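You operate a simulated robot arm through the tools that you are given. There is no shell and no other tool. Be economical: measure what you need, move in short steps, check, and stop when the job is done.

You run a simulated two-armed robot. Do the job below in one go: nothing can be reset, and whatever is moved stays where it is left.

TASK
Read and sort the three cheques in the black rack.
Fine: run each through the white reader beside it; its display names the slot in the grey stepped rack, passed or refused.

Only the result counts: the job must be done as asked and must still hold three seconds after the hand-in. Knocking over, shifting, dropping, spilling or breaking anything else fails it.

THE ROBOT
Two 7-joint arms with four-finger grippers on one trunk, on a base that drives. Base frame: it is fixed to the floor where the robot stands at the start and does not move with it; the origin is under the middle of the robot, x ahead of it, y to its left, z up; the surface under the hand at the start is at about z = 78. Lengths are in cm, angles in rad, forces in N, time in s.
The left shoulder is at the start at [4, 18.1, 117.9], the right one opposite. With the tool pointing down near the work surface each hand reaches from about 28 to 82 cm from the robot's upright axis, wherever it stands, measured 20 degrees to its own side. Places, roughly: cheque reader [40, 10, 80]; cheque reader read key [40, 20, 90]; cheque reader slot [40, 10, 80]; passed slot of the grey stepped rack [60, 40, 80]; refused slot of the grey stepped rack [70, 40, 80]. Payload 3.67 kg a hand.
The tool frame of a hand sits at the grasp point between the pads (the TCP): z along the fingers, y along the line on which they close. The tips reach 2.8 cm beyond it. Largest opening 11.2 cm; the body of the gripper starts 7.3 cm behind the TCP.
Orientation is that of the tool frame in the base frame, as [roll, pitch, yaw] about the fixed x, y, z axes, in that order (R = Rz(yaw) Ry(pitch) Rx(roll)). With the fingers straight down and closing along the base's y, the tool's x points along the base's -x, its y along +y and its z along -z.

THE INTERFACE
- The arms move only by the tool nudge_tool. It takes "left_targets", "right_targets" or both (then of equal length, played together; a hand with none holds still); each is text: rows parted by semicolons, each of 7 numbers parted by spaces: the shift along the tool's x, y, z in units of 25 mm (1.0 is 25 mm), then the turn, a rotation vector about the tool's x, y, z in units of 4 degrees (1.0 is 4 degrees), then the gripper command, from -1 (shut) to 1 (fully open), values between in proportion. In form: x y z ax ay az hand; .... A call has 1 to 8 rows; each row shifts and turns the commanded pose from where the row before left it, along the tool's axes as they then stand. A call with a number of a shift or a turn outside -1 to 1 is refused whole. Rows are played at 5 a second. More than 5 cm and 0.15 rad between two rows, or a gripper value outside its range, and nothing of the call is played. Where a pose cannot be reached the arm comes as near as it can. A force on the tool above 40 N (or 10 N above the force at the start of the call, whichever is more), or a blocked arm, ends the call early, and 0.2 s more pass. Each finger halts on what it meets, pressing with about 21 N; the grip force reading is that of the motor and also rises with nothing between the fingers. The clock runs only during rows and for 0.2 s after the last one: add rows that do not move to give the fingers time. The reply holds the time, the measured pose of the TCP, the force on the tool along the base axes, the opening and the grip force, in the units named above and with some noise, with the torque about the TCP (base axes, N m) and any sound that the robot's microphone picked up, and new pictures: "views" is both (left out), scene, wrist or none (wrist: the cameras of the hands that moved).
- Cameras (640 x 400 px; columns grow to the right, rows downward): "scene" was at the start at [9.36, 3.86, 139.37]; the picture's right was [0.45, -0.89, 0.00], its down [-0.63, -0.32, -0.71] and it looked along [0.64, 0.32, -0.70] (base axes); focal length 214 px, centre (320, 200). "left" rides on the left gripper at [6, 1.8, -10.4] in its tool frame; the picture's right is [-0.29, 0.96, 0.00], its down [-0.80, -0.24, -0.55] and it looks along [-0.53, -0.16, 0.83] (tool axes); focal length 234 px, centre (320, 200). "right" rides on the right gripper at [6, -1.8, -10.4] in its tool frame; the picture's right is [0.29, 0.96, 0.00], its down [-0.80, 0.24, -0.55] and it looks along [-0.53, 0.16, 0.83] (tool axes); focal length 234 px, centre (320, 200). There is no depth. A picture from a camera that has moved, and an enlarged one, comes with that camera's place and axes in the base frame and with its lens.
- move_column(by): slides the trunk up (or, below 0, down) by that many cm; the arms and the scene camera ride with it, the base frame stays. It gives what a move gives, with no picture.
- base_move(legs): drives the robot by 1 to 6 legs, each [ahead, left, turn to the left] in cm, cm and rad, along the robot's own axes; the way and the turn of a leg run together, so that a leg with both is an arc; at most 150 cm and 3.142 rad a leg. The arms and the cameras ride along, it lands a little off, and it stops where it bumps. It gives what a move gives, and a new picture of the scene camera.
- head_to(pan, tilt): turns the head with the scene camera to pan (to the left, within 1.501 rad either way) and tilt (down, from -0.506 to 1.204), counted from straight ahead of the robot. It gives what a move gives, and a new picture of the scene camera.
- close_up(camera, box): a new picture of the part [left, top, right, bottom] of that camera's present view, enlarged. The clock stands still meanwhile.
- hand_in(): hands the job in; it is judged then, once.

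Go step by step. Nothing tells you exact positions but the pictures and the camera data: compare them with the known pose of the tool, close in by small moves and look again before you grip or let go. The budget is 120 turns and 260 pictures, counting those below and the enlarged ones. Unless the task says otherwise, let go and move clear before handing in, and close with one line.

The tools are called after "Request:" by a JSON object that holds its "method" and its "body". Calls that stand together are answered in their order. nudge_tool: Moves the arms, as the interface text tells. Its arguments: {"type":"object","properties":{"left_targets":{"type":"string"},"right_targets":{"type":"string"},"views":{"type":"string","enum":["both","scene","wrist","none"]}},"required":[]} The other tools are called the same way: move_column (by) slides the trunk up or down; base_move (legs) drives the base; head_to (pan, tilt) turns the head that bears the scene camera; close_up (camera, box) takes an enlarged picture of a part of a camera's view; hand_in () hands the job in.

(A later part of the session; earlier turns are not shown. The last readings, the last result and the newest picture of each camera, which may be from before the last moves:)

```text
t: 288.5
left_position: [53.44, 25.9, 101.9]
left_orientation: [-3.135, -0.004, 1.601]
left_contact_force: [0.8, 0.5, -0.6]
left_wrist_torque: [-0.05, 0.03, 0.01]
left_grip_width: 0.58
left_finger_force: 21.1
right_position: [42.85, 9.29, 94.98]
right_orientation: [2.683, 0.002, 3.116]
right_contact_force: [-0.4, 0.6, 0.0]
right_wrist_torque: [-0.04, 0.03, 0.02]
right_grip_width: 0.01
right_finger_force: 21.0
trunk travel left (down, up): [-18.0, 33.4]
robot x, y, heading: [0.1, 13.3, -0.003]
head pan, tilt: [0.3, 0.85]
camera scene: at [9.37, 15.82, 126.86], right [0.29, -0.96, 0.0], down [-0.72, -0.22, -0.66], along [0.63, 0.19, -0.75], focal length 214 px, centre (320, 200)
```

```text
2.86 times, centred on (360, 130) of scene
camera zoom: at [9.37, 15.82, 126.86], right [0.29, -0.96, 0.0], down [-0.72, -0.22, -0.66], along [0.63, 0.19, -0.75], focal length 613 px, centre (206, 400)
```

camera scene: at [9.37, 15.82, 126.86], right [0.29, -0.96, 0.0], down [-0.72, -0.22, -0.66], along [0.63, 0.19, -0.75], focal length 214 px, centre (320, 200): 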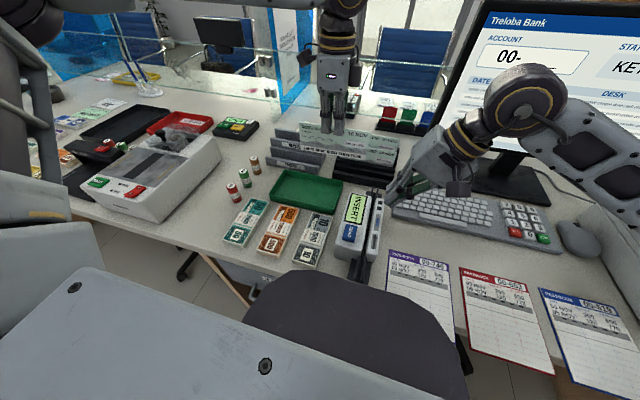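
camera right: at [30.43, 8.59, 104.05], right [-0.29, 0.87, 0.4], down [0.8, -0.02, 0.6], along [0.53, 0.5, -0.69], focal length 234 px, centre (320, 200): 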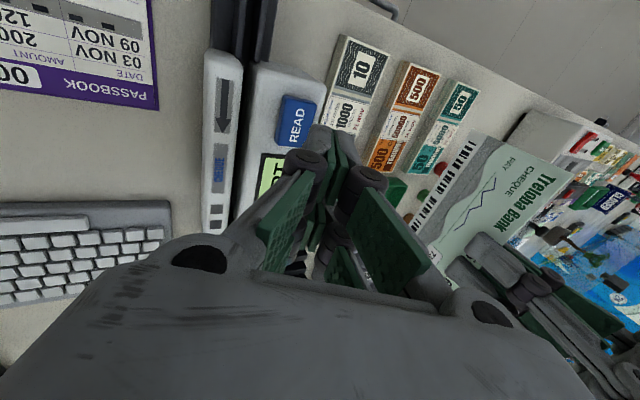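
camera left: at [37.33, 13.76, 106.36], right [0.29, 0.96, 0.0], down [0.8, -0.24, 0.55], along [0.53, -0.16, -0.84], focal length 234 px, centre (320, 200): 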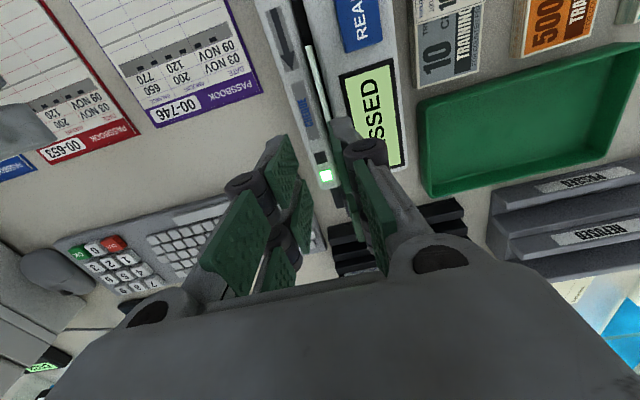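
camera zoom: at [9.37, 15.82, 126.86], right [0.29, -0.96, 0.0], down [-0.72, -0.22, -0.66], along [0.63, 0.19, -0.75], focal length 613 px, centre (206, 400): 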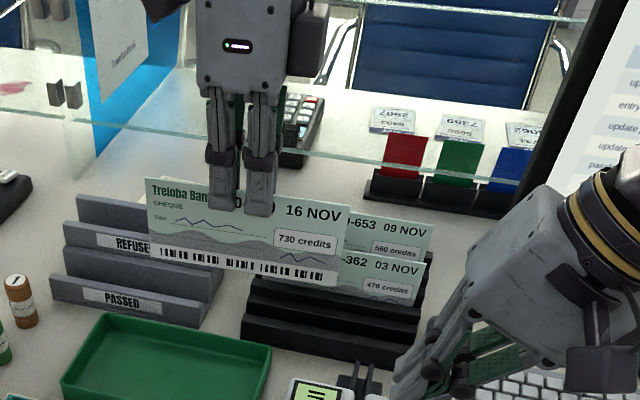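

Cheque 1 faces forward in the hand. I estimate the grey rack at y 32.4–51.8, with lips at x≈61.6 and 67.7. Moving over it to look.

Request:
{"method": "nudge_tool", "body": {"left_targets": "0.81 0.35 -0.1 0 0 0.43 -1; 0.81 0.35 -0.1 0 0 0 -1; 0.81 0.35 0 0 0 0 -1; 0.81 0.35 0 0 0 0 -1; 0.81 0.35 0 0 0 0 -1; 0.81 0.35 0 0 0 0 -1; 0.81 0.35 0 0 0 0 -1; 0.81 0.35 0 0 0 0 -1", "views": "none"}}

Request:
{"method": "head_to", "body": {"pan": 0.42, "tilt": 0.75}}

Request:
{"method": "close_up", "body": {"camera": "scene", "box": [250, 90, 400, 220]}}

Request:
{"method": "close_up", "body": {"camera": "left", "box": [180, 0, 460, 200]}}

```text
t: 290.3
left_position: [60.48, 42.24, 102.55]
left_orientation: [-3.136, -0.004, 1.573]
left_contact_force: [0.8, 1.2, -0.6]
left_wrist_torque: [-0.01, 0.04, -0.03]
left_grip_width: 0.61
left_finger_force: 21.1
right_position: [42.82, 9.26, 95.09]
right_orientation: [2.684, 0.002, 3.119]
right_contact_force: [-0.5, 1.0, 0.2]
right_wrist_torque: [0.03, -0.02, -0.01]
right_grip_width: 0.0
right_finger_force: 20.5
trunk travel left (down, up): [-18.0, 33.4]
robot x, y, heading: [-0.19, 13.09, -0.007]
head pan, tilt: [0.3, 0.85]
```

```text
t: 291.0
left_position: [60.36, 41.95, 102.6]
left_orientation: [-3.137, -0.003, 1.572]
left_contact_force: [-0.2, -0.2, -0.6]
left_wrist_torque: [-0.01, 0.0, -0.01]
left_grip_width: 0.61
left_finger_force: 21.3
right_position: [42.88, 9.32, 95.1]
right_orientation: [2.682, 0.002, 3.118]
right_contact_force: [-0.3, 0.8, 0.0]
right_wrist_torque: [0.0, -0.01, -0.02]
right_grip_width: 0.0
right_finger_force: 21.1
trunk travel left (down, up): [-18.0, 33.4]
robot x, y, heading: [-0.12, 13.62, -0.003]
head pan, tilt: [0.421, 0.75]
camera scene: at [9.4, 16.77, 127.67], right [0.4, -0.92, 0.0], down [-0.62, -0.27, -0.73], along [0.67, 0.29, -0.68], focal length 214 px, centre (320, 200)
```

scene: 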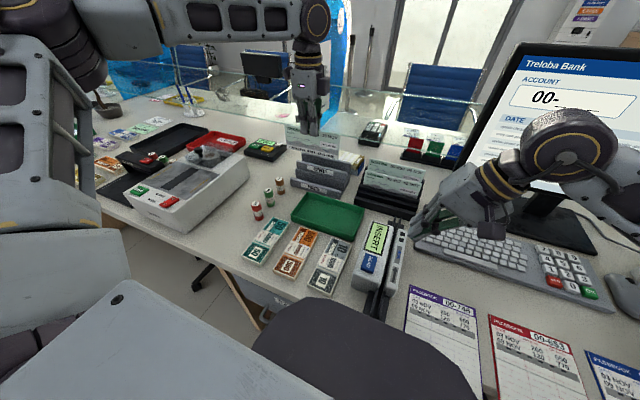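

```text
3.08 times, centred on (325, 155) of scene
camera zoom: at [9.4, 16.77, 127.67], right [0.4, -0.92, 0.0], down [-0.62, -0.27, -0.73], along [0.67, 0.29, -0.68], focal length 660 px, centre (305, 338)
```

zoom: 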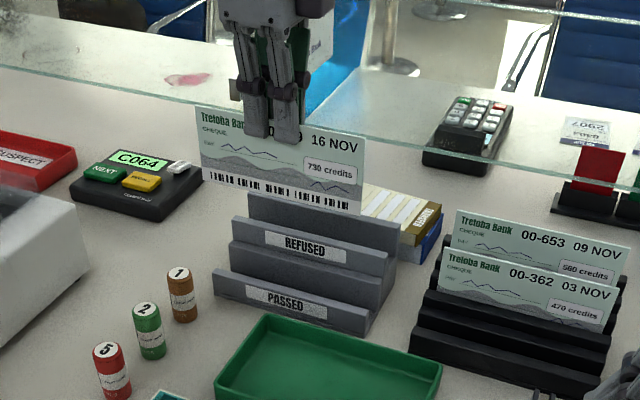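

```text
2.00 times, centred on (320, 100) of left
camera zoom: at [62.19, 48.0, 113.05], right [0.96, -0.29, -0.01], down [-0.24, -0.8, 0.55], along [-0.16, -0.53, -0.83], focal length 468 px, centre (320, 400)
```

zoom: 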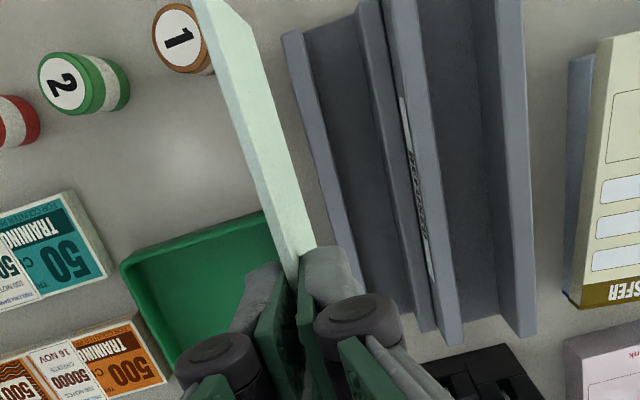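

Clear view: the passed slot is centred at x≈63.5 and the refused slot at x≈68.9. Placing cheque 1 in PASSED.

Request:
{"method": "nudge_tool", "body": {"left_targets": "0.05 0.62 0 0 0 0 -1; 0 0.62 0.5 0 0 0 -1; 0 0 0.9 0 0 0 -1; 0 0 0.9 0 0 0 -1; 0 0 0.9 0 0 0 -1; 0 0 0.9 0 0 0 -1; 0 0 0.5 0 0 0 -1; 0 0 0 0 0 0 -1", "views": "none"}}

Request:
{"method": "close_up", "body": {"camera": "scene", "box": [270, 100, 380, 210]}}

Request:
{"method": "close_up", "body": {"camera": "left", "box": [180, 0, 460, 200]}}

```text
t: 292.8
left_position: [63.29, 42.27, 91.1]
left_orientation: [-3.135, -0.003, 1.573]
left_contact_force: [-0.3, -0.2, 0.0]
left_wrist_torque: [0.0, -0.01, -0.02]
left_grip_width: 0.57
left_finger_force: 20.5
right_position: [42.87, 9.29, 95.08]
right_orientation: [2.682, 0.002, 3.119]
right_contact_force: [0.2, -0.4, -0.9]
right_wrist_torque: [-0.02, 0.01, -0.02]
right_grip_width: 0.02
right_finger_force: 21.3
trunk travel left (down, up): [-18.0, 33.4]
robot x, y, heading: [-0.36, 13.41, -0.003]
head pan, tilt: [0.421, 0.75]
```

```text
3.64 times, centred on (325, 155) of scene
camera zoom: at [9.4, 16.79, 127.67], right [0.4, -0.92, 0.0], down [-0.62, -0.28, -0.73], along [0.67, 0.29, -0.68], focal length 780 px, centre (302, 364)
```

zoom: 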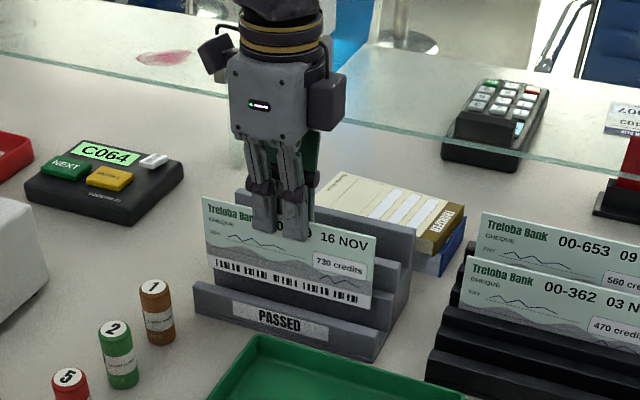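

```text
2.00 times, centred on (320, 100) of left
camera zoom: at [65.18, 48.2, 101.52], right [0.96, -0.29, -0.01], down [-0.24, -0.8, 0.55], along [-0.16, -0.53, -0.83], focal length 468 px, centre (320, 400)
```

zoom: 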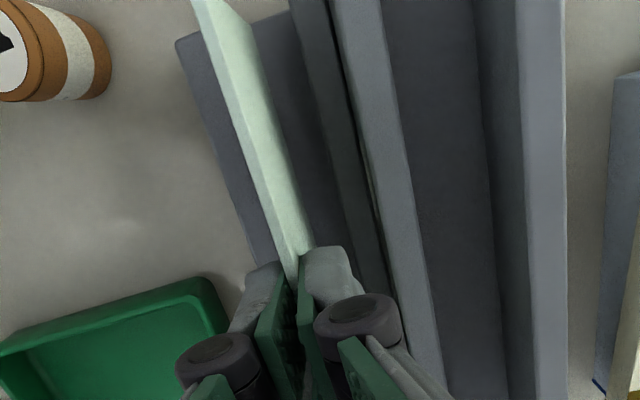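

Request:
{"method": "nudge_tool", "body": {"left_targets": "0 0.08 0.3 0 0 0 -1; 0 0 0.3 0 0 0 -1; 0 0 0.2 0 0 0 -1; 0 0 0.15 0 0 0 -1; 0 0 0.15 0 0 0 -1; 0 0 0.1 0 0 0 -1; 0 0 0 0 0 0 -1", "views": "none"}}

Request:
{"method": "nudge_tool", "body": {"left_targets": "0 0 -0.05 0 0 0 -1; 0 0 0 0 0 0 -0.75; 0 0 0 0 0 0 -0.66; 0 0 0 0 0 0 -0.66; 0 0 -0.4 0 0 0 -0.66; 0 0 -0.8 0 0 0 -0.66; 0 0 -0.9 0 0 0 -0.66; 0 0 -0.9 0 0 0 -0.66", "views": "none"}}

Request:
{"method": "close_up", "body": {"camera": "scene", "box": [270, 100, 400, 220]}}

```text
t: 294.4
left_position: [63.7, 42.2, 88.09]
left_orientation: [-3.136, -0.004, 1.572]
left_contact_force: [-0.6, -0.1, 0.0]
left_wrist_torque: [0.01, 0.03, 0.03]
left_grip_width: 0.63
left_finger_force: 20.9
right_position: [42.9, 9.27, 94.95]
right_orientation: [2.682, 0.002, 3.118]
right_contact_force: [-1.0, -0.9, 0.4]
right_wrist_torque: [-0.02, 0.04, -0.03]
right_grip_width: 0.01
right_finger_force: 21.8
trunk travel left (down, up): [-18.0, 33.4]
robot x, y, heading: [-0.42, 13.42, -0.009]
head pan, tilt: [0.421, 0.75]
```

```text
t: 296.2
left_position: [63.5, 42.2, 95.75]
left_orientation: [-3.136, -0.003, 1.572]
left_contact_force: [-0.5, 0.6, 0.8]
left_wrist_torque: [0.0, 0.01, 0.0]
left_grip_width: 1.92
left_finger_force: 0.1
right_position: [42.87, 9.17, 95.07]
right_orientation: [2.683, 0.002, 3.119]
right_contact_force: [-0.6, 0.2, 0.0]
right_wrist_torque: [0.03, -0.02, -0.02]
right_grip_width: 0.0
right_finger_force: 20.8
trunk travel left (down, up): [-18.0, 33.4]
robot x, y, heading: [-0.3, 13.14, -0.005]
head pan, tilt: [0.421, 0.75]
```

```text
3.33 times, centred on (335, 160) of scene
camera zoom: at [9.37, 16.76, 127.68], right [0.4, -0.92, 0.0], down [-0.62, -0.27, -0.73], along [0.67, 0.3, -0.68], focal length 715 px, centre (270, 333)
```

zoom: 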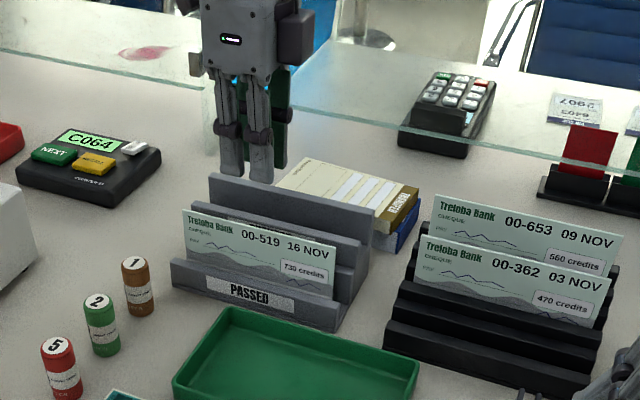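

Cheque 1 stands in PASSED. Next I fetch 00-362 at x≈66.2 (top z≈88.5) and clear the right hand away.

Request:
{"method": "nudge_tool", "body": {"left_targets": "-1 0.12 -0.2 0 0 0 -0.43; -1 0.12 0 0 0 0 -0.43; -1 0.12 0 0 0 0 -0.43; -1 0.12 0 0 0 0 -0.43; -1 0.12 0 0 0 0 -0.43; -1 0.12 0 0 0 0 -0.43; -1 0.12 0 0 0 0 -0.43; -1 0.12 0 0 0 0 -0.43", "right_targets": "0 -0.9 -0.45 0 0 0 -1; 0 -0.9 -0.45 0 0 0 -1; 0 -0.9 -0.45 0 0 0 -1; 0 -0.9 -0.45 0 0 0 -1; 0 -0.9 -0.45 0 0 0 -1; 0 -0.9 -0.45 0 0 0 -1; 0 -0.9 -0.45 0 0 0 -1; 0 -0.9 -0.45 0 0 0 -1", "views": "none"}}

Request:
{"method": "nudge_tool", "body": {"left_targets": "-1 0.1 0 0 0 0 -0.43; -0.88 0 0.3 0 0 0 -0.43; 0 0 0.8 0 0 0 -0.43; 0 0 0.6 0 0 0 -0.43; 0 0 0 0 0 0 -0.43", "views": "wrist"}}

```text
t: 298.0
left_position: [60.86, 27.04, 96.05]
left_orientation: [-3.138, -0.004, 1.574]
left_contact_force: [0.1, 0.3, 0.3]
left_wrist_torque: [0.05, -0.01, 0.02]
left_grip_width: 3.19
left_finger_force: 0.0
left hand out of reach, approached as far as the arm can: row 5, 6, 7, 8
right_position: [42.23, -10.97, 95.03]
right_orientation: [2.681, 0.003, 3.118]
right_contact_force: [0.8, 0.3, 0.2]
right_wrist_torque: [0.02, -0.01, -0.02]
right_grip_width: 0.0
right_finger_force: 21.0
trunk travel left (down, up): [-18.0, 33.4]
robot x, y, heading: [-0.04, 13.81, -0.005]
head pan, tilt: [0.421, 0.75]
```

```text
t: 299.2
left_position: [58.63, 25.0, 91.68]
left_orientation: [-3.137, -0.003, 1.573]
left_contact_force: [0.1, 0.4, 0.5]
left_wrist_torque: [-0.03, 0.0, 0.01]
left_grip_width: 3.19
left_finger_force: 0.1
left hand out of reach, approached as far as the arm can: row 1, 2
right_position: [42.34, -10.93, 95.02]
right_orientation: [2.684, 0.003, 3.118]
right_contact_force: [-0.5, 0.5, -0.3]
right_wrist_torque: [0.0, 0.0, 0.0]
right_grip_width: 0.01
right_finger_force: 21.2
trunk travel left (down, up): [-18.0, 33.4]
robot x, y, heading: [-0.32, 13.11, -0.004]
head pan, tilt: [0.421, 0.75]
camera left: at [60.48, 31.17, 102.09], right [0.96, -0.29, -0.01], down [-0.24, -0.8, 0.55], along [-0.16, -0.53, -0.83], focal length 234 px, centre (320, 200)
```

left: 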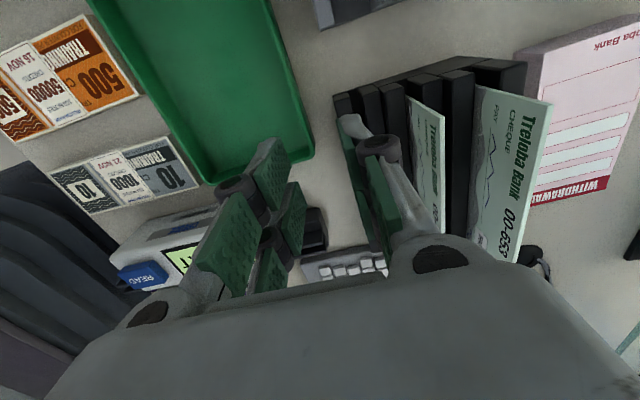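

Request:
{"method": "nudge_tool", "body": {"left_targets": "0 0 -0.9 0 0 0 -0.43; 0 0 -0.9 0 0 0 -0.43; 0 0 -0.6 0 0 0 -0.43; 0 0 0 0 0 0 -0.43", "views": "none"}}

Request:
{"method": "base_move", "body": {"legs": [[0.5, -13, 0.003]]}}

Request:
{"method": "nudge_tool", "body": {"left_targets": "0.5 0.6 0 0 0 0 -0.43; 0.6 0.8 0 0 0 0 -0.43; 0.6 0.8 0 0 0 0 -0.43; 0.5 0.8 0 0 0 0 -0.43; 0 0 0 0 0 0 -0.43", "views": "wrist"}}

```text
t: 300.2
left_position: [58.74, 25.19, 97.76]
left_orientation: [-3.139, 0.0, 1.573]
left_contact_force: [0.1, 0.0, 0.3]
left_wrist_torque: [0.0, 0.0, 0.02]
left_grip_width: 3.21
left_finger_force: 0.0
right_position: [42.33, -11.01, 95.07]
right_orientation: [2.683, 0.001, 3.117]
right_contact_force: [0.6, -0.2, 0.0]
right_wrist_torque: [0.01, 0.01, 0.01]
right_grip_width: 0.0
right_finger_force: 20.8
trunk travel left (down, up): [-18.0, 33.4]
robot x, y, heading: [-0.33, 13.18, -0.003]
head pan, tilt: [0.421, 0.75]
```

```text
t: 301.5
left_position: [59.31, 12.34, 97.77]
left_orientation: [-3.139, -0.004, 1.575]
left_contact_force: [-0.2, -0.1, 0.1]
left_wrist_torque: [0.05, -0.04, -0.01]
left_grip_width: 3.18
left_finger_force: 0.0
right_position: [42.86, -23.75, 95.12]
right_orientation: [2.681, 0.001, 3.12]
right_contact_force: [-0.8, -0.7, -0.2]
right_wrist_torque: [0.04, 0.0, 0.01]
right_grip_width: 0.0
right_finger_force: 21.1
trunk travel left (down, up): [-18.0, 33.4]
robot x, y, heading: [0.03, 0.4, -0.008]
head pan, tilt: [0.421, 0.75]
camera scene: at [9.85, 3.85, 127.68], right [0.41, -0.91, 0.0], down [-0.62, -0.28, -0.73], along [0.67, 0.3, -0.68], focal length 214 px, centre (320, 200)
```

scene: 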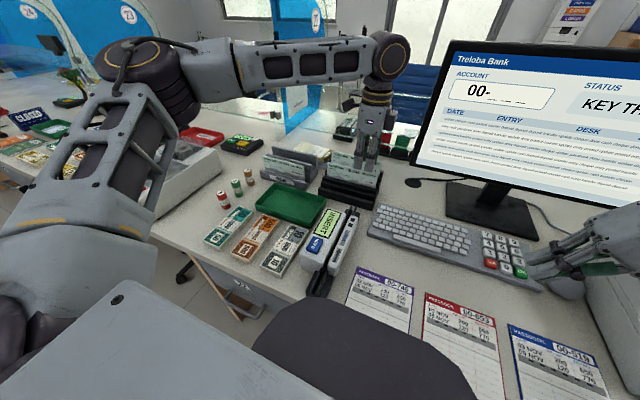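

```text
t: 302.7
left_position: [65.25, 18.88, 97.66]
left_orientation: [-3.138, -0.002, 1.575]
left_contact_force: [0.2, 0.6, -0.5]
left_wrist_torque: [0.01, 0.01, -0.01]
left_grip_width: 3.21
left_finger_force: 0.1
left hand out of reach, approached as far as the arm can: row 2, 3, 4
right_position: [42.88, -23.66, 95.06]
right_orientation: [2.681, 0.003, 3.119]
right_contact_force: [0.0, 0.1, 0.7]
right_wrist_torque: [0.02, 0.0, -0.02]
right_grip_width: 0.0
right_finger_force: 21.1
trunk travel left (down, up): [-18.0, 33.4]
robot x, y, heading: [-0.03, 0.53, -0.003]
head pan, tilt: [0.421, 0.75]
camera left: at [67.09, 24.92, 108.17], right [0.96, -0.28, 0.0], down [-0.24, -0.8, 0.55], along [-0.16, -0.53, -0.83], focal length 234 px, centre (320, 200)
```

left: 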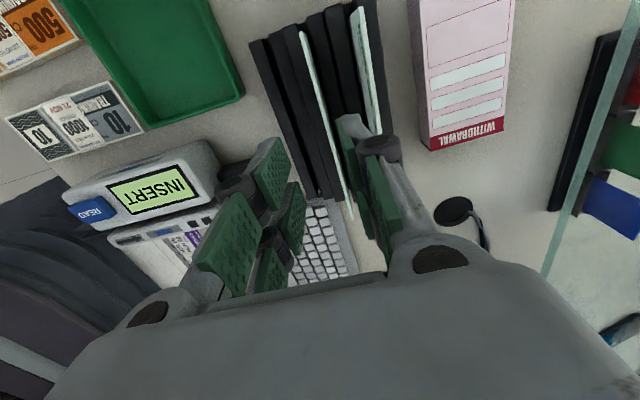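

Request:
{"method": "base_move", "body": {"legs": [[0, 0, -0.12]]}}

Request:
{"method": "nudge_tool", "body": {"left_targets": "0.5 0 0 0 0 -0.9 -0.43; 0.7 0 0 0 0 -0.82 -0.43; 0.7 0 0 0 0 0 -0.43; 0.6 -0.1 0 0 0 0 -0.43; 0 0 0 0 0 0 -0.43", "views": "none"}}

```text
t: 303.7
left_position: [67.01, 10.95, 97.76]
left_orientation: [-3.139, -0.001, 1.456]
left_contact_force: [0.0, -0.6, -1.0]
left_wrist_torque: [0.02, -0.03, 0.03]
left_grip_width: 3.16
left_finger_force: 0.1
right_position: [39.61, -28.48, 95.1]
right_orientation: [2.682, 0.003, 3.0]
right_contact_force: [0.0, -0.1, 0.2]
right_wrist_torque: [0.01, 0.01, -0.01]
right_grip_width: 0.0
right_finger_force: 20.8
trunk travel left (down, up): [-18.0, 33.4]
robot x, y, heading: [0.38, 0.14, -0.121]
head pan, tilt: [0.421, 0.75]
camera scene: at [10.16, 2.74, 127.68], right [0.29, -0.96, 0.0], down [-0.65, -0.2, -0.73], along [0.7, 0.22, -0.68], focal length 214 px, centre (320, 200)
```

scene: 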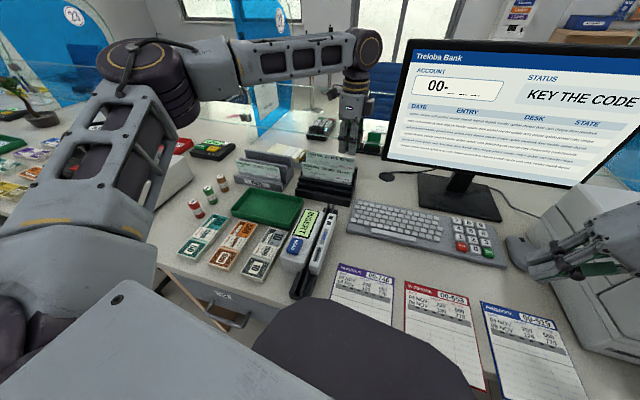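

```text
t: 304.9
left_position: [66.99, 17.24, 97.63]
left_orientation: [-3.139, -0.003, 1.575]
left_contact_force: [0.4, -0.3, -1.4]
left_wrist_torque: [0.01, 0.01, 0.05]
left_grip_width: 3.2
left_finger_force: 0.1
right_position: [39.61, -28.58, 95.17]
right_orientation: [2.682, 0.002, 2.999]
right_contact_force: [0.6, -0.7, 0.7]
right_wrist_torque: [0.01, -0.02, -0.03]
right_grip_width: 0.0
right_finger_force: 20.8
trunk travel left (down, up): [-18.0, 33.4]
robot x, y, heading: [-0.03, 0.41, -0.122]
head pan, tilt: [0.421, 0.75]
```

Request:
{"method": "nudge_tool", "body": {"left_targets": "0.1 -0.32 0.6 0 0 0 -0.43; 0 0 0.9 0 0 0 -0.43; 0 0 0.9 0 0 0 -0.43; 0 0 0.85 0 0 0 -0.43; 0 0 0 0 0 0 -0.7; 0 0 0 0 0 0 -1; 0 0 0 0 0 0 -1; 0 0 0 0 0 0 -1", "views": "wrist"}}

Request:
{"method": "nudge_tool", "body": {"left_targets": "0 0 -0.5 0 0 0 -1; 0 0 -0.9 0 0 0 -1; 0 0 -0.9 0 0 0 -1; 0 0 -0.9 0 0 0 -1; 0 0 -0.9 0 0 0 -1; 0 -1 0 0 0 0 -1; 0 -1 0 0 0 0 -1; 0 -1 0 0 0 0 -1", "views": "none"}}

Request:
{"method": "base_move", "body": {"legs": [[-7, 0, 0.12]]}}

Request:
{"method": "nudge_tool", "body": {"left_targets": "0 0 0 0 0 -1 -1; 0 0 0 0 0 -1 -1; 0 0 0 0 0 -1 -1; 0 0 0 0 0 -1 -1; 0 0 0 0 0 -1 -1; 0 0 0 0 0 -1 -1; 0 0 0 0 0 -1 -1; 0 0 0 0 0 -1 -1", "views": "none"}}

Request:
{"method": "nudge_tool", "body": {"left_targets": "0 0 0 0 0 -1 -1; 0 0 0 0 0 -1 -1; 0 0 0 0 0 -1 -1; 0 0 0 0 0 -1 -1; 0 0 0 0 0 -1 -1; 0 0 0 0 0 -1 -1; 0 0 0 0 0 -1 -1; 0 0 0 0 0 -1 -1", "views": "none"}}

Request:
{"method": "nudge_tool", "body": {"left_targets": "0 0 0 0 0 -1 -1; 0 0 0 0 0 -1 -1; 0 0 0 0 0 -1 -1; 0 0 0 0 0 -1 -1; 0 0 0 0 0 -0.7 -1; 0 0 0 0 0 0 -1", "views": "scene"}}

```text
t: 306.7
left_position: [66.35, 17.5, 89.44]
left_orientation: [-3.138, -0.002, 1.576]
left_contact_force: [0.2, -0.6, -0.5]
left_wrist_torque: [0.03, 0.03, -0.01]
left_grip_width: 0.59
left_finger_force: 21.3
right_position: [39.68, -28.6, 94.96]
right_orientation: [2.682, 0.002, 3.001]
right_contact_force: [0.0, -0.7, -0.2]
right_wrist_torque: [0.0, -0.01, 0.0]
right_grip_width: 0.0
right_finger_force: 20.6
trunk travel left (down, up): [-18.0, 33.4]
robot x, y, heading: [0.38, 0.46, -0.121]
head pan, tilt: [0.421, 0.75]
camera left: at [68.02, 23.51, 100.0], right [0.96, -0.28, 0.0], down [-0.23, -0.8, 0.55], along [-0.16, -0.53, -0.83], focal length 234 px, centre (320, 200)
```

left: 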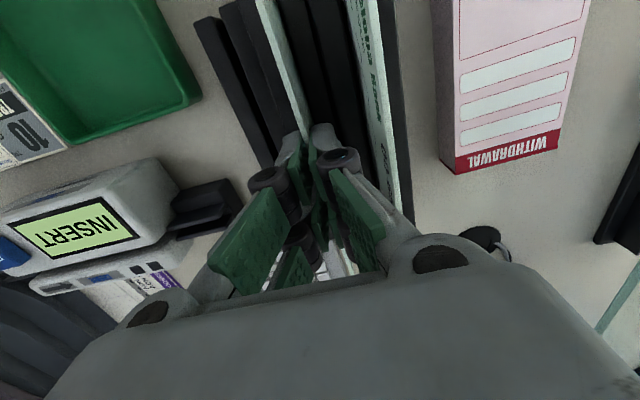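

```text
t: 308.5
left_position: [58.65, 17.43, 99.76]
left_orientation: [-3.14, -0.002, 1.576]
left_contact_force: [0.4, 1.2, -0.9]
left_wrist_torque: [0.03, -0.04, -0.03]
left_grip_width: 0.6
left_finger_force: 21.0
right_position: [39.57, -28.48, 95.1]
right_orientation: [2.683, 0.004, 3.002]
right_contact_force: [-1.1, 0.4, -0.7]
right_wrist_torque: [-0.03, 0.01, -0.02]
right_grip_width: 0.01
right_finger_force: 21.3
trunk travel left (down, up): [-18.0, 33.4]
robot x, y, heading: [0.46, 0.43, -0.117]
head pan, tilt: [0.421, 0.75]
```

```text
t: 309.5
left_position: [49.11, 24.83, 99.77]
left_orientation: [3.14, 0.0, 1.695]
left_contact_force: [-0.4, 0.2, 0.4]
left_wrist_torque: [-0.03, -0.07, 0.02]
left_grip_width: 0.62
left_finger_force: 21.1
right_position: [35.74, -23.01, 95.12]
right_orientation: [2.683, 0.002, 3.122]
right_contact_force: [-1.2, 0.1, -0.9]
right_wrist_torque: [-0.02, -0.02, -0.03]
right_grip_width: 0.01
right_finger_force: 20.3
trunk travel left (down, up): [-18.0, 33.4]
robot x, y, heading: [-6.64, 0.64, 0.002]
head pan, tilt: [0.421, 0.75]
camera scene: at [2.72, 4.48, 127.69], right [0.41, -0.91, 0.0], down [-0.62, -0.28, -0.73], along [0.67, 0.3, -0.68], focal length 214 px, centre (320, 200)
```

scene: 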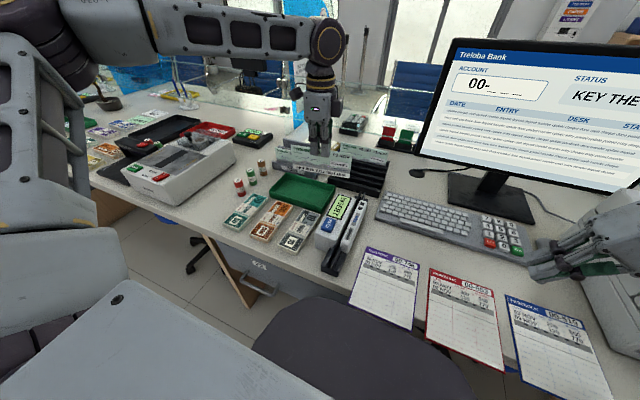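

```text
t: 311.3
left_position: [49.35, 24.73, 99.86]
left_orientation: [-3.14, -0.002, 2.257]
left_contact_force: [0.4, 0.0, -0.5]
left_wrist_torque: [0.02, 0.03, 0.0]
left_grip_width: 0.6
left_finger_force: 20.7
right_position: [35.88, -23.14, 95.07]
right_orientation: [2.683, 0.003, 3.119]
right_contact_force: [-0.5, -0.4, -0.1]
right_wrist_torque: [0.05, 0.01, 0.0]
right_grip_width: 0.01
right_finger_force: 21.2
trunk travel left (down, up): [-18.0, 33.4]
robot x, y, heading: [-6.94, 0.81, -0.002]
head pan, tilt: [0.421, 0.75]
```

```text
t: 313.1
left_position: [49.2, 24.85, 99.76]
left_orientation: [3.14, -0.001, 2.815]
left_contact_force: [-0.7, -0.8, -0.3]
left_wrist_torque: [0.0, 0.0, -0.01]
left_grip_width: 0.59
left_finger_force: 21.7
right_position: [35.88, -23.12, 95.04]
right_orientation: [2.682, 0.001, 3.12]
right_contact_force: [-0.2, -0.1, 0.1]
right_wrist_torque: [0.0, 0.03, -0.05]
right_grip_width: 0.0
right_finger_force: 21.1
trunk travel left (down, up): [-18.0, 33.4]
robot x, y, heading: [-6.79, 0.89, -0.001]
head pan, tilt: [0.421, 0.75]
```

```text
t: 314.5
left_position: [49.34, 24.81, 99.85]
left_orientation: [3.141, -0.004, -3.14]
left_contact_force: [0.9, -0.8, -0.1]
left_wrist_torque: [0.0, 0.0, -0.03]
left_grip_width: 0.62
left_finger_force: 21.4
right_position: [35.84, -23.02, 94.99]
right_orientation: [2.683, 0.001, 3.119]
right_contact_force: [-0.6, -0.8, 0.5]
right_wrist_torque: [0.01, 0.01, -0.02]
right_grip_width: 0.01
right_finger_force: 21.2
trunk travel left (down, up): [-18.0, 33.4]
robot x, y, heading: [-6.73, 0.77, 0.002]
head pan, tilt: [0.421, 0.75]
camera scene: at [2.92, 4.42, 127.67], right [0.41, -0.91, 0.0], down [-0.62, -0.28, -0.73], along [0.67, 0.3, -0.68], focal length 214 px, centre (320, 200)
```

scene: 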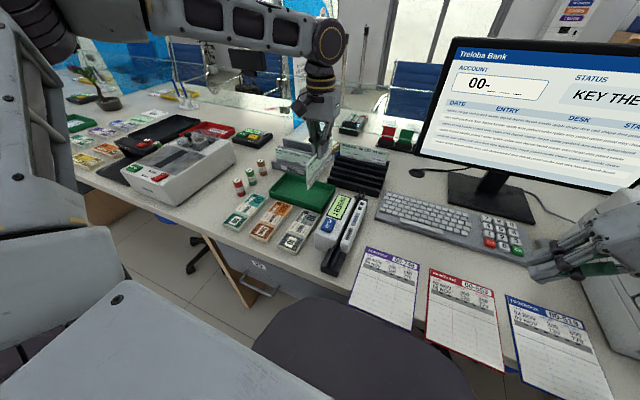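

Cheque 2 is in hand with print toward the narrow wall. Inserting it with centre at x≈36.3, releasing and pressing READ.

Request:
{"method": "nudge_tool", "body": {"left_targets": "0.87 -0.79 0 0 0 0 -1; 0.87 -0.79 0 0 0 0 -1; 0.87 -0.79 0 0 0 0 -1; 0.87 -0.79 0 0 0 0 -1; 0.87 -0.79 0 0 0 0 -1; 0.87 -0.79 0 0 0 0 -1; 0 0 0.8 0 0 0 -1; 0 0 0.9 0 0 0 -1", "views": "wrist"}}

Request:
{"method": "close_up", "body": {"camera": "scene", "box": [280, 150, 390, 290]}}

```text
t: 316.3
left_position: [36.24, 12.85, 95.55]
left_orientation: [3.14, -0.003, 3.141]
left_contact_force: [-0.1, -0.9, -0.1]
left_wrist_torque: [0.0, 0.03, -0.01]
left_grip_width: 0.57
left_finger_force: 20.6
right_position: [35.89, -23.12, 95.14]
right_orientation: [2.683, 0.001, 3.12]
right_contact_force: [-0.2, 1.2, 0.5]
right_wrist_torque: [-0.01, 0.0, -0.01]
right_grip_width: 0.01
right_finger_force: 21.7
trunk travel left (down, up): [-18.0, 33.4]
robot x, y, heading: [-6.49, 0.86, -0.004]
head pan, tilt: [0.421, 0.75]
camera left: at [30.24, 14.76, 106.04], right [0.29, 0.96, 0.0], down [0.8, -0.24, 0.55], along [0.53, -0.16, -0.83], focal length 234 px, centre (320, 200)
```

left: 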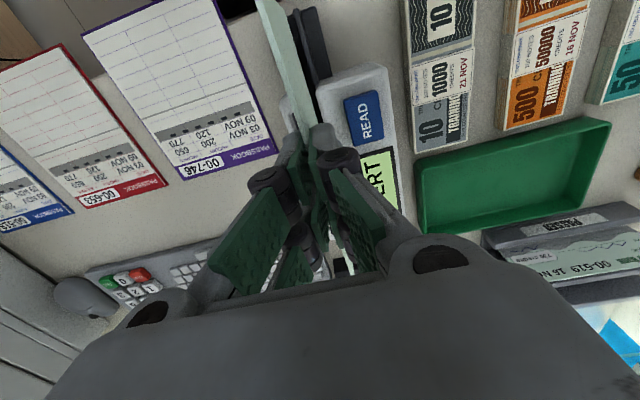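

```text
2.86 times, centred on (335, 220) of scene
camera zoom: at [2.94, 4.4, 127.67], right [0.41, -0.91, 0.0], down [-0.62, -0.28, -0.73], along [0.67, 0.3, -0.68], focal length 613 px, centre (277, 143)
5 turns are left
```

zoom: 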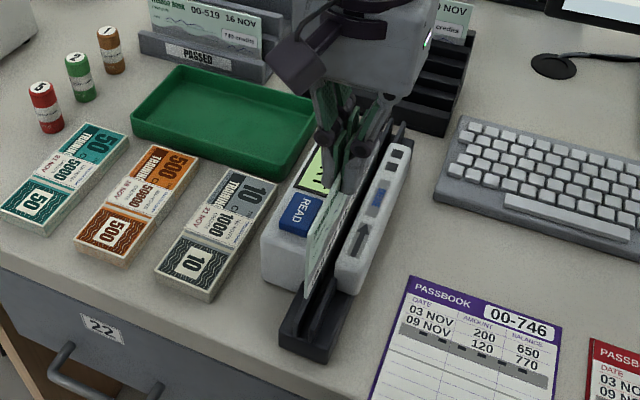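

Few turns remain, so I combine the steps: insert, READ, wait, view the display, regrip, and carry to the grey rack.

Request:
{"method": "nudge_tool", "body": {"left_targets": "0 0.04 0.9 0 0 0 -1; 0 0 0.9 0 0 0 -1; 0 0 0.35 0 0 0 -1; 0 0 0.12 0 0 0 -1; 0 0 0.05 0 0 0 -1; 0 0 0 0 0 0 -0.66; 0 0 0 0 0 0 -0.66; 0 0 -0.8 0 0 0 -0.66", "views": "none"}}

Request:
{"method": "nudge_tool", "body": {"left_targets": "0 0 -0.3 0 0 0 -0.66; 0 0.8 0 0 0 0 -1; -0.06 0.8 0 0 0 0 -1; 0 0 0.9 0 0 0 -1; 0 0 0.6 0 0 0 -1; 0 0 0.22 0 0 0 -1; 0 0 0.07 0 0 0 -1; 0 0 0 0 0 0 -1", "views": "none"}}

Request:
{"method": "nudge_tool", "body": {"left_targets": "0 0 -1 0 0 0 -1; 0 0 -1 0 0 0 -1; 0 0.8 0 0 0 0 -1; 0 0.8 0 0 0 0 -1; 0 0 0 0 0 0 -1; 0 0 0 0 0 0 -1; 0 0 0 0 0 0 -1; 0 0 0 0 0 0 -1", "views": "none"}}

Request:
{"method": "nudge_tool", "body": {"left_targets": "0 0 0 0 0 0 -1; 0 0 0 0 0 0 -1; 0 0 0 0 0 0 -1; 0 0 0 0 0 0 -1; 0 0 0 0 0 0 -1; 0 0 0 0 0 0 -1; 0 0 0 0 0 0 -1; 0 0 0 0 0 0 -1", "views": "none"}}

Request:
{"method": "nudge_tool", "body": {"left_targets": "0 0 0 0 0 0 -1; 0 0 0 0 0 0 -1; 0 0 0 0 0 0 -1; 0 0 0 0 0 0 -1; 0 0 0 0 0 0 -1", "views": "none"}}

Request:
{"method": "close_up", "body": {"camera": "scene", "box": [280, 160, 390, 290]}}

Request:
{"method": "nudge_tool", "body": {"left_targets": "-0.73 -0.64 0 0 0 0 -0.6; -0.73 -0.64 0 0 0 0 -0.6; -0.73 -0.64 0 0 0 0 -0.6; -0.73 -0.64 0 0 0 0 -0.6; -0.73 -0.64 0 0 0 0 -0.6; 0 0 0.8 0 0 0 -0.6; 0 0 0.4 0 0 0 -0.6; 0 0 0 0 0 0 -1", "views": "none"}}

Request:
{"method": "nudge_tool", "body": {"left_targets": "0 0 0 0 0 0 -1; 0 0 0 0 0 0 -1; 0 0 -0.8 0 0 0 -1; 0 0 -1 0 0 0 -1; 0 0 -1 0 0 0 -1; 0 0 -1 0 0 0 -1; 0 0 -1 0 0 0 -1; 0 0 0 0 0 1 -1", "views": "none"}}

Request:
{"method": "nudge_tool", "body": {"left_targets": "0 0 0 0 0 1 -1; 0 0 0 0 0 1 -1; 0 0 0 0 0 1 -1; 0 0 0 0 0 1 -1; 0 0 0 0 0 1 -1; 0 0 0 0 0 1 -1; 0 0 0 0 0 1 -1; 0 0 0 0 0 1 -1", "views": "none"}}

Request:
{"method": "nudge_tool", "body": {"left_targets": "0 0 0 0 0 1 -1; 0 0 0 0 0 1 -1; 0 0 0 0 0 1 -1; 0 0 0 0 0 1 -1; 0 0 0 0 0 1 -1; 0 0 0 0 0 1 -1; 0 0 0 0 0 1 -1; 0 0 0 0 0 1 -1", "views": "none"}}

Request:
{"method": "nudge_tool", "body": {"left_targets": "0 0 0 0 0 1 -1; 0 0 0 0 0 1 -1; 0 0 0 0 0 1 -1; 0 0 0 0 0 1 -1; 0 0 0 0 0 1 -1; 0 0 0 0 0 0.5 -1", "views": "none"}}

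Request:
{"method": "base_move", "body": {"legs": [[6.7, 12.5, 0]]}}

Request:
{"method": "nudge_tool", "body": {"left_targets": "0.83 0.41 0 0 0 0 -1; 0.83 0.41 0 0 0 0 -1; 0.83 0.41 0 0 0 0 -1; 0.83 0.41 0 0 0 0 -1; 0.83 0.41 0 0 0 0 -1; 0.83 0.41 0 0 0 0 -1; 0.83 0.41 0 0 0 0 -1; 0.83 0.41 0 0 0 0 -1", "views": "both"}}

```text
t: 318.1
left_position: [35.98, 13.07, 91.82]
left_orientation: [3.14, -0.003, 3.142]
left_contact_force: [-0.2, 0.0, 0.7]
left_wrist_torque: [-0.01, -0.04, -0.03]
left_grip_width: 1.92
left_finger_force: 0.1
right_position: [35.91, -23.04, 95.06]
right_orientation: [2.683, 0.004, 3.121]
right_contact_force: [0.2, -0.6, -0.2]
right_wrist_torque: [0.0, -0.01, 0.04]
right_grip_width: 0.0
right_finger_force: 21.0
trunk travel left (down, up): [-18.0, 33.4]
robot x, y, heading: [-6.65, 0.7, -0.005]
head pan, tilt: [0.421, 0.75]
```

```text
t: 319.9
left_position: [36.46, 17.01, 88.07]
left_orientation: [3.141, 0.0, -3.141]
left_contact_force: [2.4, 4.4, 8.9]
left_wrist_torque: [0.11, -0.07, -0.01]
left_grip_width: 0.58
left_finger_force: 35.7
right_position: [35.77, -23.05, 95.12]
right_orientation: [2.682, 0.0, 3.122]
right_contact_force: [-0.4, 0.0, 0.2]
right_wrist_torque: [0.0, -0.01, 0.0]
right_grip_width: 0.0
right_finger_force: 21.1
trunk travel left (down, up): [-18.0, 33.4]
robot x, y, heading: [-6.9, 0.8, -0.002]
head pan, tilt: [0.421, 0.75]
heard: click
```

```text
t: 321.7
left_position: [36.28, 21.04, 92.98]
left_orientation: [3.14, -0.002, 3.141]
left_contact_force: [0.2, -0.2, -0.7]
left_wrist_torque: [0.0, 0.01, -0.02]
left_grip_width: 0.0
left_finger_force: 35.3
right_position: [35.85, -23.05, 95.19]
right_orientation: [2.682, 0.002, 3.121]
right_contact_force: [-0.3, 0.8, 0.7]
right_wrist_torque: [-0.04, 0.01, 0.01]
right_grip_width: 0.0
right_finger_force: 21.0
trunk travel left (down, up): [-18.0, 33.4]
robot x, y, heading: [-6.73, 1.01, -0.002]
head pan, tilt: [0.421, 0.75]
```

```text
t: 323.5
left_position: [36.43, 21.02, 92.87]
left_orientation: [3.139, -0.003, 3.141]
left_contact_force: [-0.2, -0.3, 0.7]
left_wrist_torque: [-0.02, -0.02, -0.02]
left_grip_width: 0.0
left_finger_force: 35.7
right_position: [35.93, -23.02, 95.18]
right_orientation: [2.682, 0.001, 3.122]
right_contact_force: [0.0, 0.8, -0.3]
right_wrist_torque: [0.0, 0.01, 0.02]
right_grip_width: 0.0
right_finger_force: 20.9
trunk travel left (down, up): [-18.0, 33.4]
robot x, y, heading: [-6.7, 0.61, -0.002]
head pan, tilt: [0.421, 0.75]
```

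```text
t: 324.7
left_position: [36.35, 20.95, 92.9]
left_orientation: [3.141, -0.002, -3.141]
left_contact_force: [-0.1, 0.3, -0.4]
left_wrist_torque: [0.02, 0.0, 0.0]
left_grip_width: 0.0
left_finger_force: 35.5
right_position: [35.97, -23.22, 95.17]
right_orientation: [2.682, 0.003, 3.121]
right_contact_force: [-0.8, 1.0, -0.8]
right_wrist_torque: [-0.01, 0.0, 0.03]
right_grip_width: 0.01
right_finger_force: 20.5
trunk travel left (down, up): [-18.0, 33.4]
robot x, y, heading: [-6.66, 0.5, -0.003]
head pan, tilt: [0.421, 0.75]
```

```text
3.08 times, centred on (335, 225) of scene
camera zoom: at [2.92, 4.42, 127.67], right [0.41, -0.91, 0.0], down [-0.62, -0.28, -0.73], along [0.67, 0.3, -0.68], focal length 660 px, centre (274, 123)
```

zoom: 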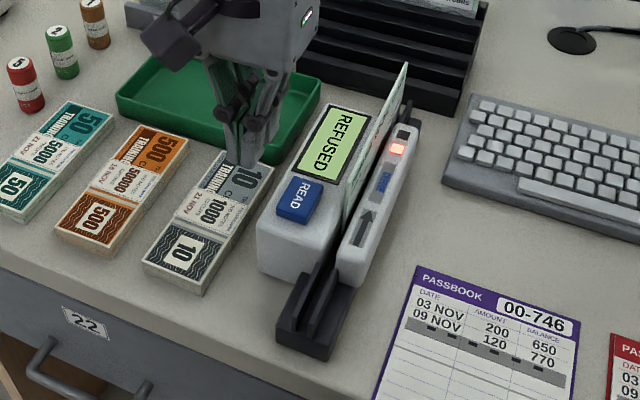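

```text
t: 326.5
left_position: [45.48, 13.02, 90.05]
left_orientation: [3.141, -0.003, -3.14]
left_contact_force: [0.2, -0.2, 0.6]
left_wrist_torque: [-0.03, 0.01, 0.0]
left_grip_width: 0.58
left_finger_force: 20.5
right_position: [35.88, -23.13, 95.05]
right_orientation: [2.682, 0.002, 3.12]
right_contact_force: [-1.0, -0.2, 0.9]
right_wrist_torque: [0.03, 0.01, 0.0]
right_grip_width: 0.01
right_finger_force: 20.9
trunk travel left (down, up): [-18.0, 33.4]
robot x, y, heading: [-6.66, 1.02, -0.004]
head pan, tilt: [0.421, 0.75]
```

```text
t: 328.3
left_position: [45.49, 12.99, 101.89]
left_orientation: [3.139, -0.003, 3.071]
left_contact_force: [-0.1, 0.5, 0.3]
left_wrist_torque: [-0.02, 0.01, -0.01]
left_grip_width: 0.6
left_finger_force: 21.5
right_position: [35.87, -23.11, 95.06]
right_orientation: [2.683, 0.001, 3.121]
right_contact_force: [-0.3, 0.1, 0.1]
right_wrist_torque: [-0.02, -0.02, 0.01]
right_grip_width: 0.0
right_finger_force: 21.0
trunk travel left (down, up): [-18.0, 33.4]
robot x, y, heading: [-6.7, 0.75, 0.0]
head pan, tilt: [0.421, 0.75]
```

```text
t: 330.1
left_position: [45.54, 12.91, 101.98]
left_orientation: [-3.141, -0.004, 2.511]
left_contact_force: [-0.4, -0.5, 0.2]
left_wrist_torque: [0.0, -0.02, -0.01]
left_grip_width: 0.61
left_finger_force: 20.9
right_position: [36.09, -23.08, 95.11]
right_orientation: [2.684, 0.001, 3.12]
right_contact_force: [0.2, 0.0, 0.6]
right_wrist_torque: [0.01, 0.0, -0.01]
right_grip_width: 0.02
right_finger_force: 20.9
trunk travel left (down, up): [-18.0, 33.4]
robot x, y, heading: [-6.82, 1.13, -0.001]
head pan, tilt: [0.421, 0.75]
```

```text
t: 331.9
left_position: [45.57, 12.94, 101.88]
left_orientation: [-3.14, -0.003, 1.952]
left_contact_force: [0.3, -0.6, -0.2]
left_wrist_torque: [0.02, -0.01, -0.04]
left_grip_width: 0.59
left_finger_force: 21.0
right_position: [35.98, -22.95, 95.09]
right_orientation: [2.683, 0.002, 3.122]
right_contact_force: [0.2, -0.6, 0.3]
right_wrist_torque: [0.0, -0.03, 0.01]
right_grip_width: 0.0
right_finger_force: 21.0
trunk travel left (down, up): [-18.0, 33.4]
robot x, y, heading: [-7.03, 0.81, -0.002]
head pan, tilt: [0.421, 0.75]
```

```text
t: 333.3
left_position: [45.48, 12.96, 101.97]
left_orientation: [-3.138, 0.0, 1.57]
left_contact_force: [-0.4, -0.3, 0.0]
left_wrist_torque: [-0.01, -0.05, 0.0]
left_grip_width: 0.58
left_finger_force: 21.3
right_position: [35.93, -23.18, 95.07]
right_orientation: [2.683, 0.002, 3.121]
right_contact_force: [0.0, -0.2, 0.0]
right_wrist_torque: [-0.01, -0.01, -0.02]
right_grip_width: 0.0
right_finger_force: 21.0
trunk travel left (down, up): [-18.0, 33.4]
robot x, y, heading: [-6.73, 0.86, -0.002]
head pan, tilt: [0.421, 0.75]
```

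```text
t: 334.7
left_position: [52.35, 25.47, 101.9]
left_orientation: [-3.137, 0.0, 1.57]
left_contact_force: [0.0, 1.1, -0.6]
left_wrist_torque: [-0.05, 0.02, 0.01]
left_grip_width: 0.6
left_finger_force: 21.1
right_position: [42.66, -10.56, 95.14]
right_orientation: [2.682, 0.002, 3.118]
right_contact_force: [0.2, 0.8, 0.0]
right_wrist_torque: [0.01, -0.02, 0.0]
right_grip_width: 0.0
right_finger_force: 20.7
trunk travel left (down, up): [-18.0, 33.4]
robot x, y, heading: [-0.23, 13.41, -0.008]
head pan, tilt: [0.421, 0.75]
camera scene: at [9.69, 17.13, 127.67], right [0.41, -0.91, 0.0], down [-0.62, -0.28, -0.73], along [0.67, 0.3, -0.68], focal length 214 px, centre (320, 200)
```

scene: 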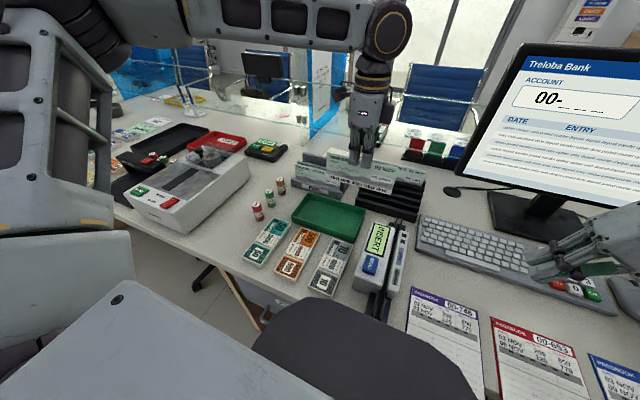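

```text
t: 336.5
left_position: [60.42, 42.26, 101.96]
left_orientation: [-3.139, 0.0, 1.57]
left_contact_force: [0.6, 0.2, 0.4]
left_wrist_torque: [0.0, 0.01, -0.01]
left_grip_width: 0.61
left_finger_force: 21.0
right_position: [42.55, -10.57, 95.16]
right_orientation: [2.683, 0.003, 3.119]
right_contact_force: [-0.2, 0.2, 0.1]
right_wrist_torque: [-0.03, 0.0, 0.01]
right_grip_width: 0.0
right_finger_force: 21.1
trunk travel left (down, up): [-18.0, 33.4]
robot x, y, heading: [0.01, 13.54, -0.006]
head pan, tilt: [0.421, 0.75]
camera scene: at [9.66, 17.09, 127.67], right [0.41, -0.91, 0.0], down [-0.62, -0.28, -0.73], along [0.67, 0.3, -0.68], focal length 214 px, centre (320, 200)
camera left: at [62.25, 48.31, 112.43], right [0.96, -0.29, 0.0], down [-0.24, -0.8, 0.55], along [-0.16, -0.53, -0.83], focal length 234 px, centre (320, 200)
4 turns are left
```

scene: 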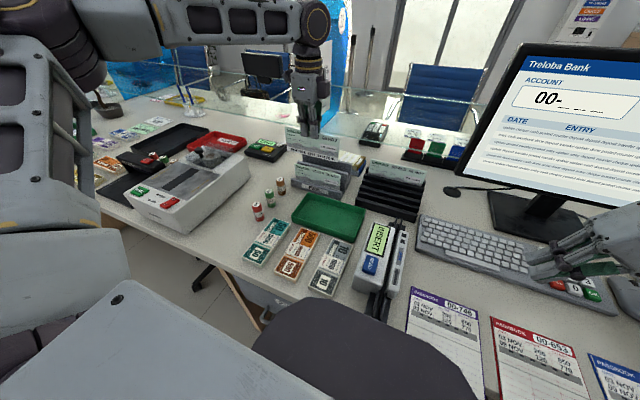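
left: 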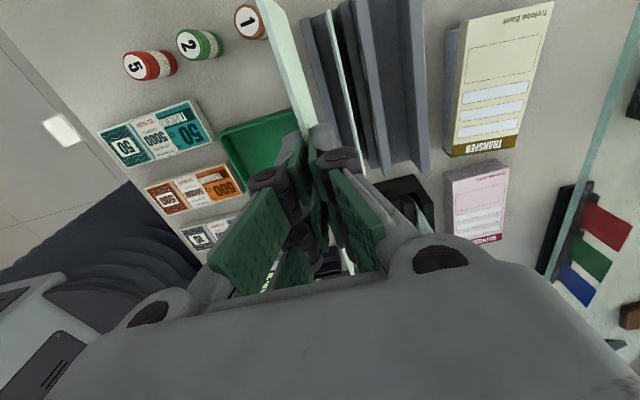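

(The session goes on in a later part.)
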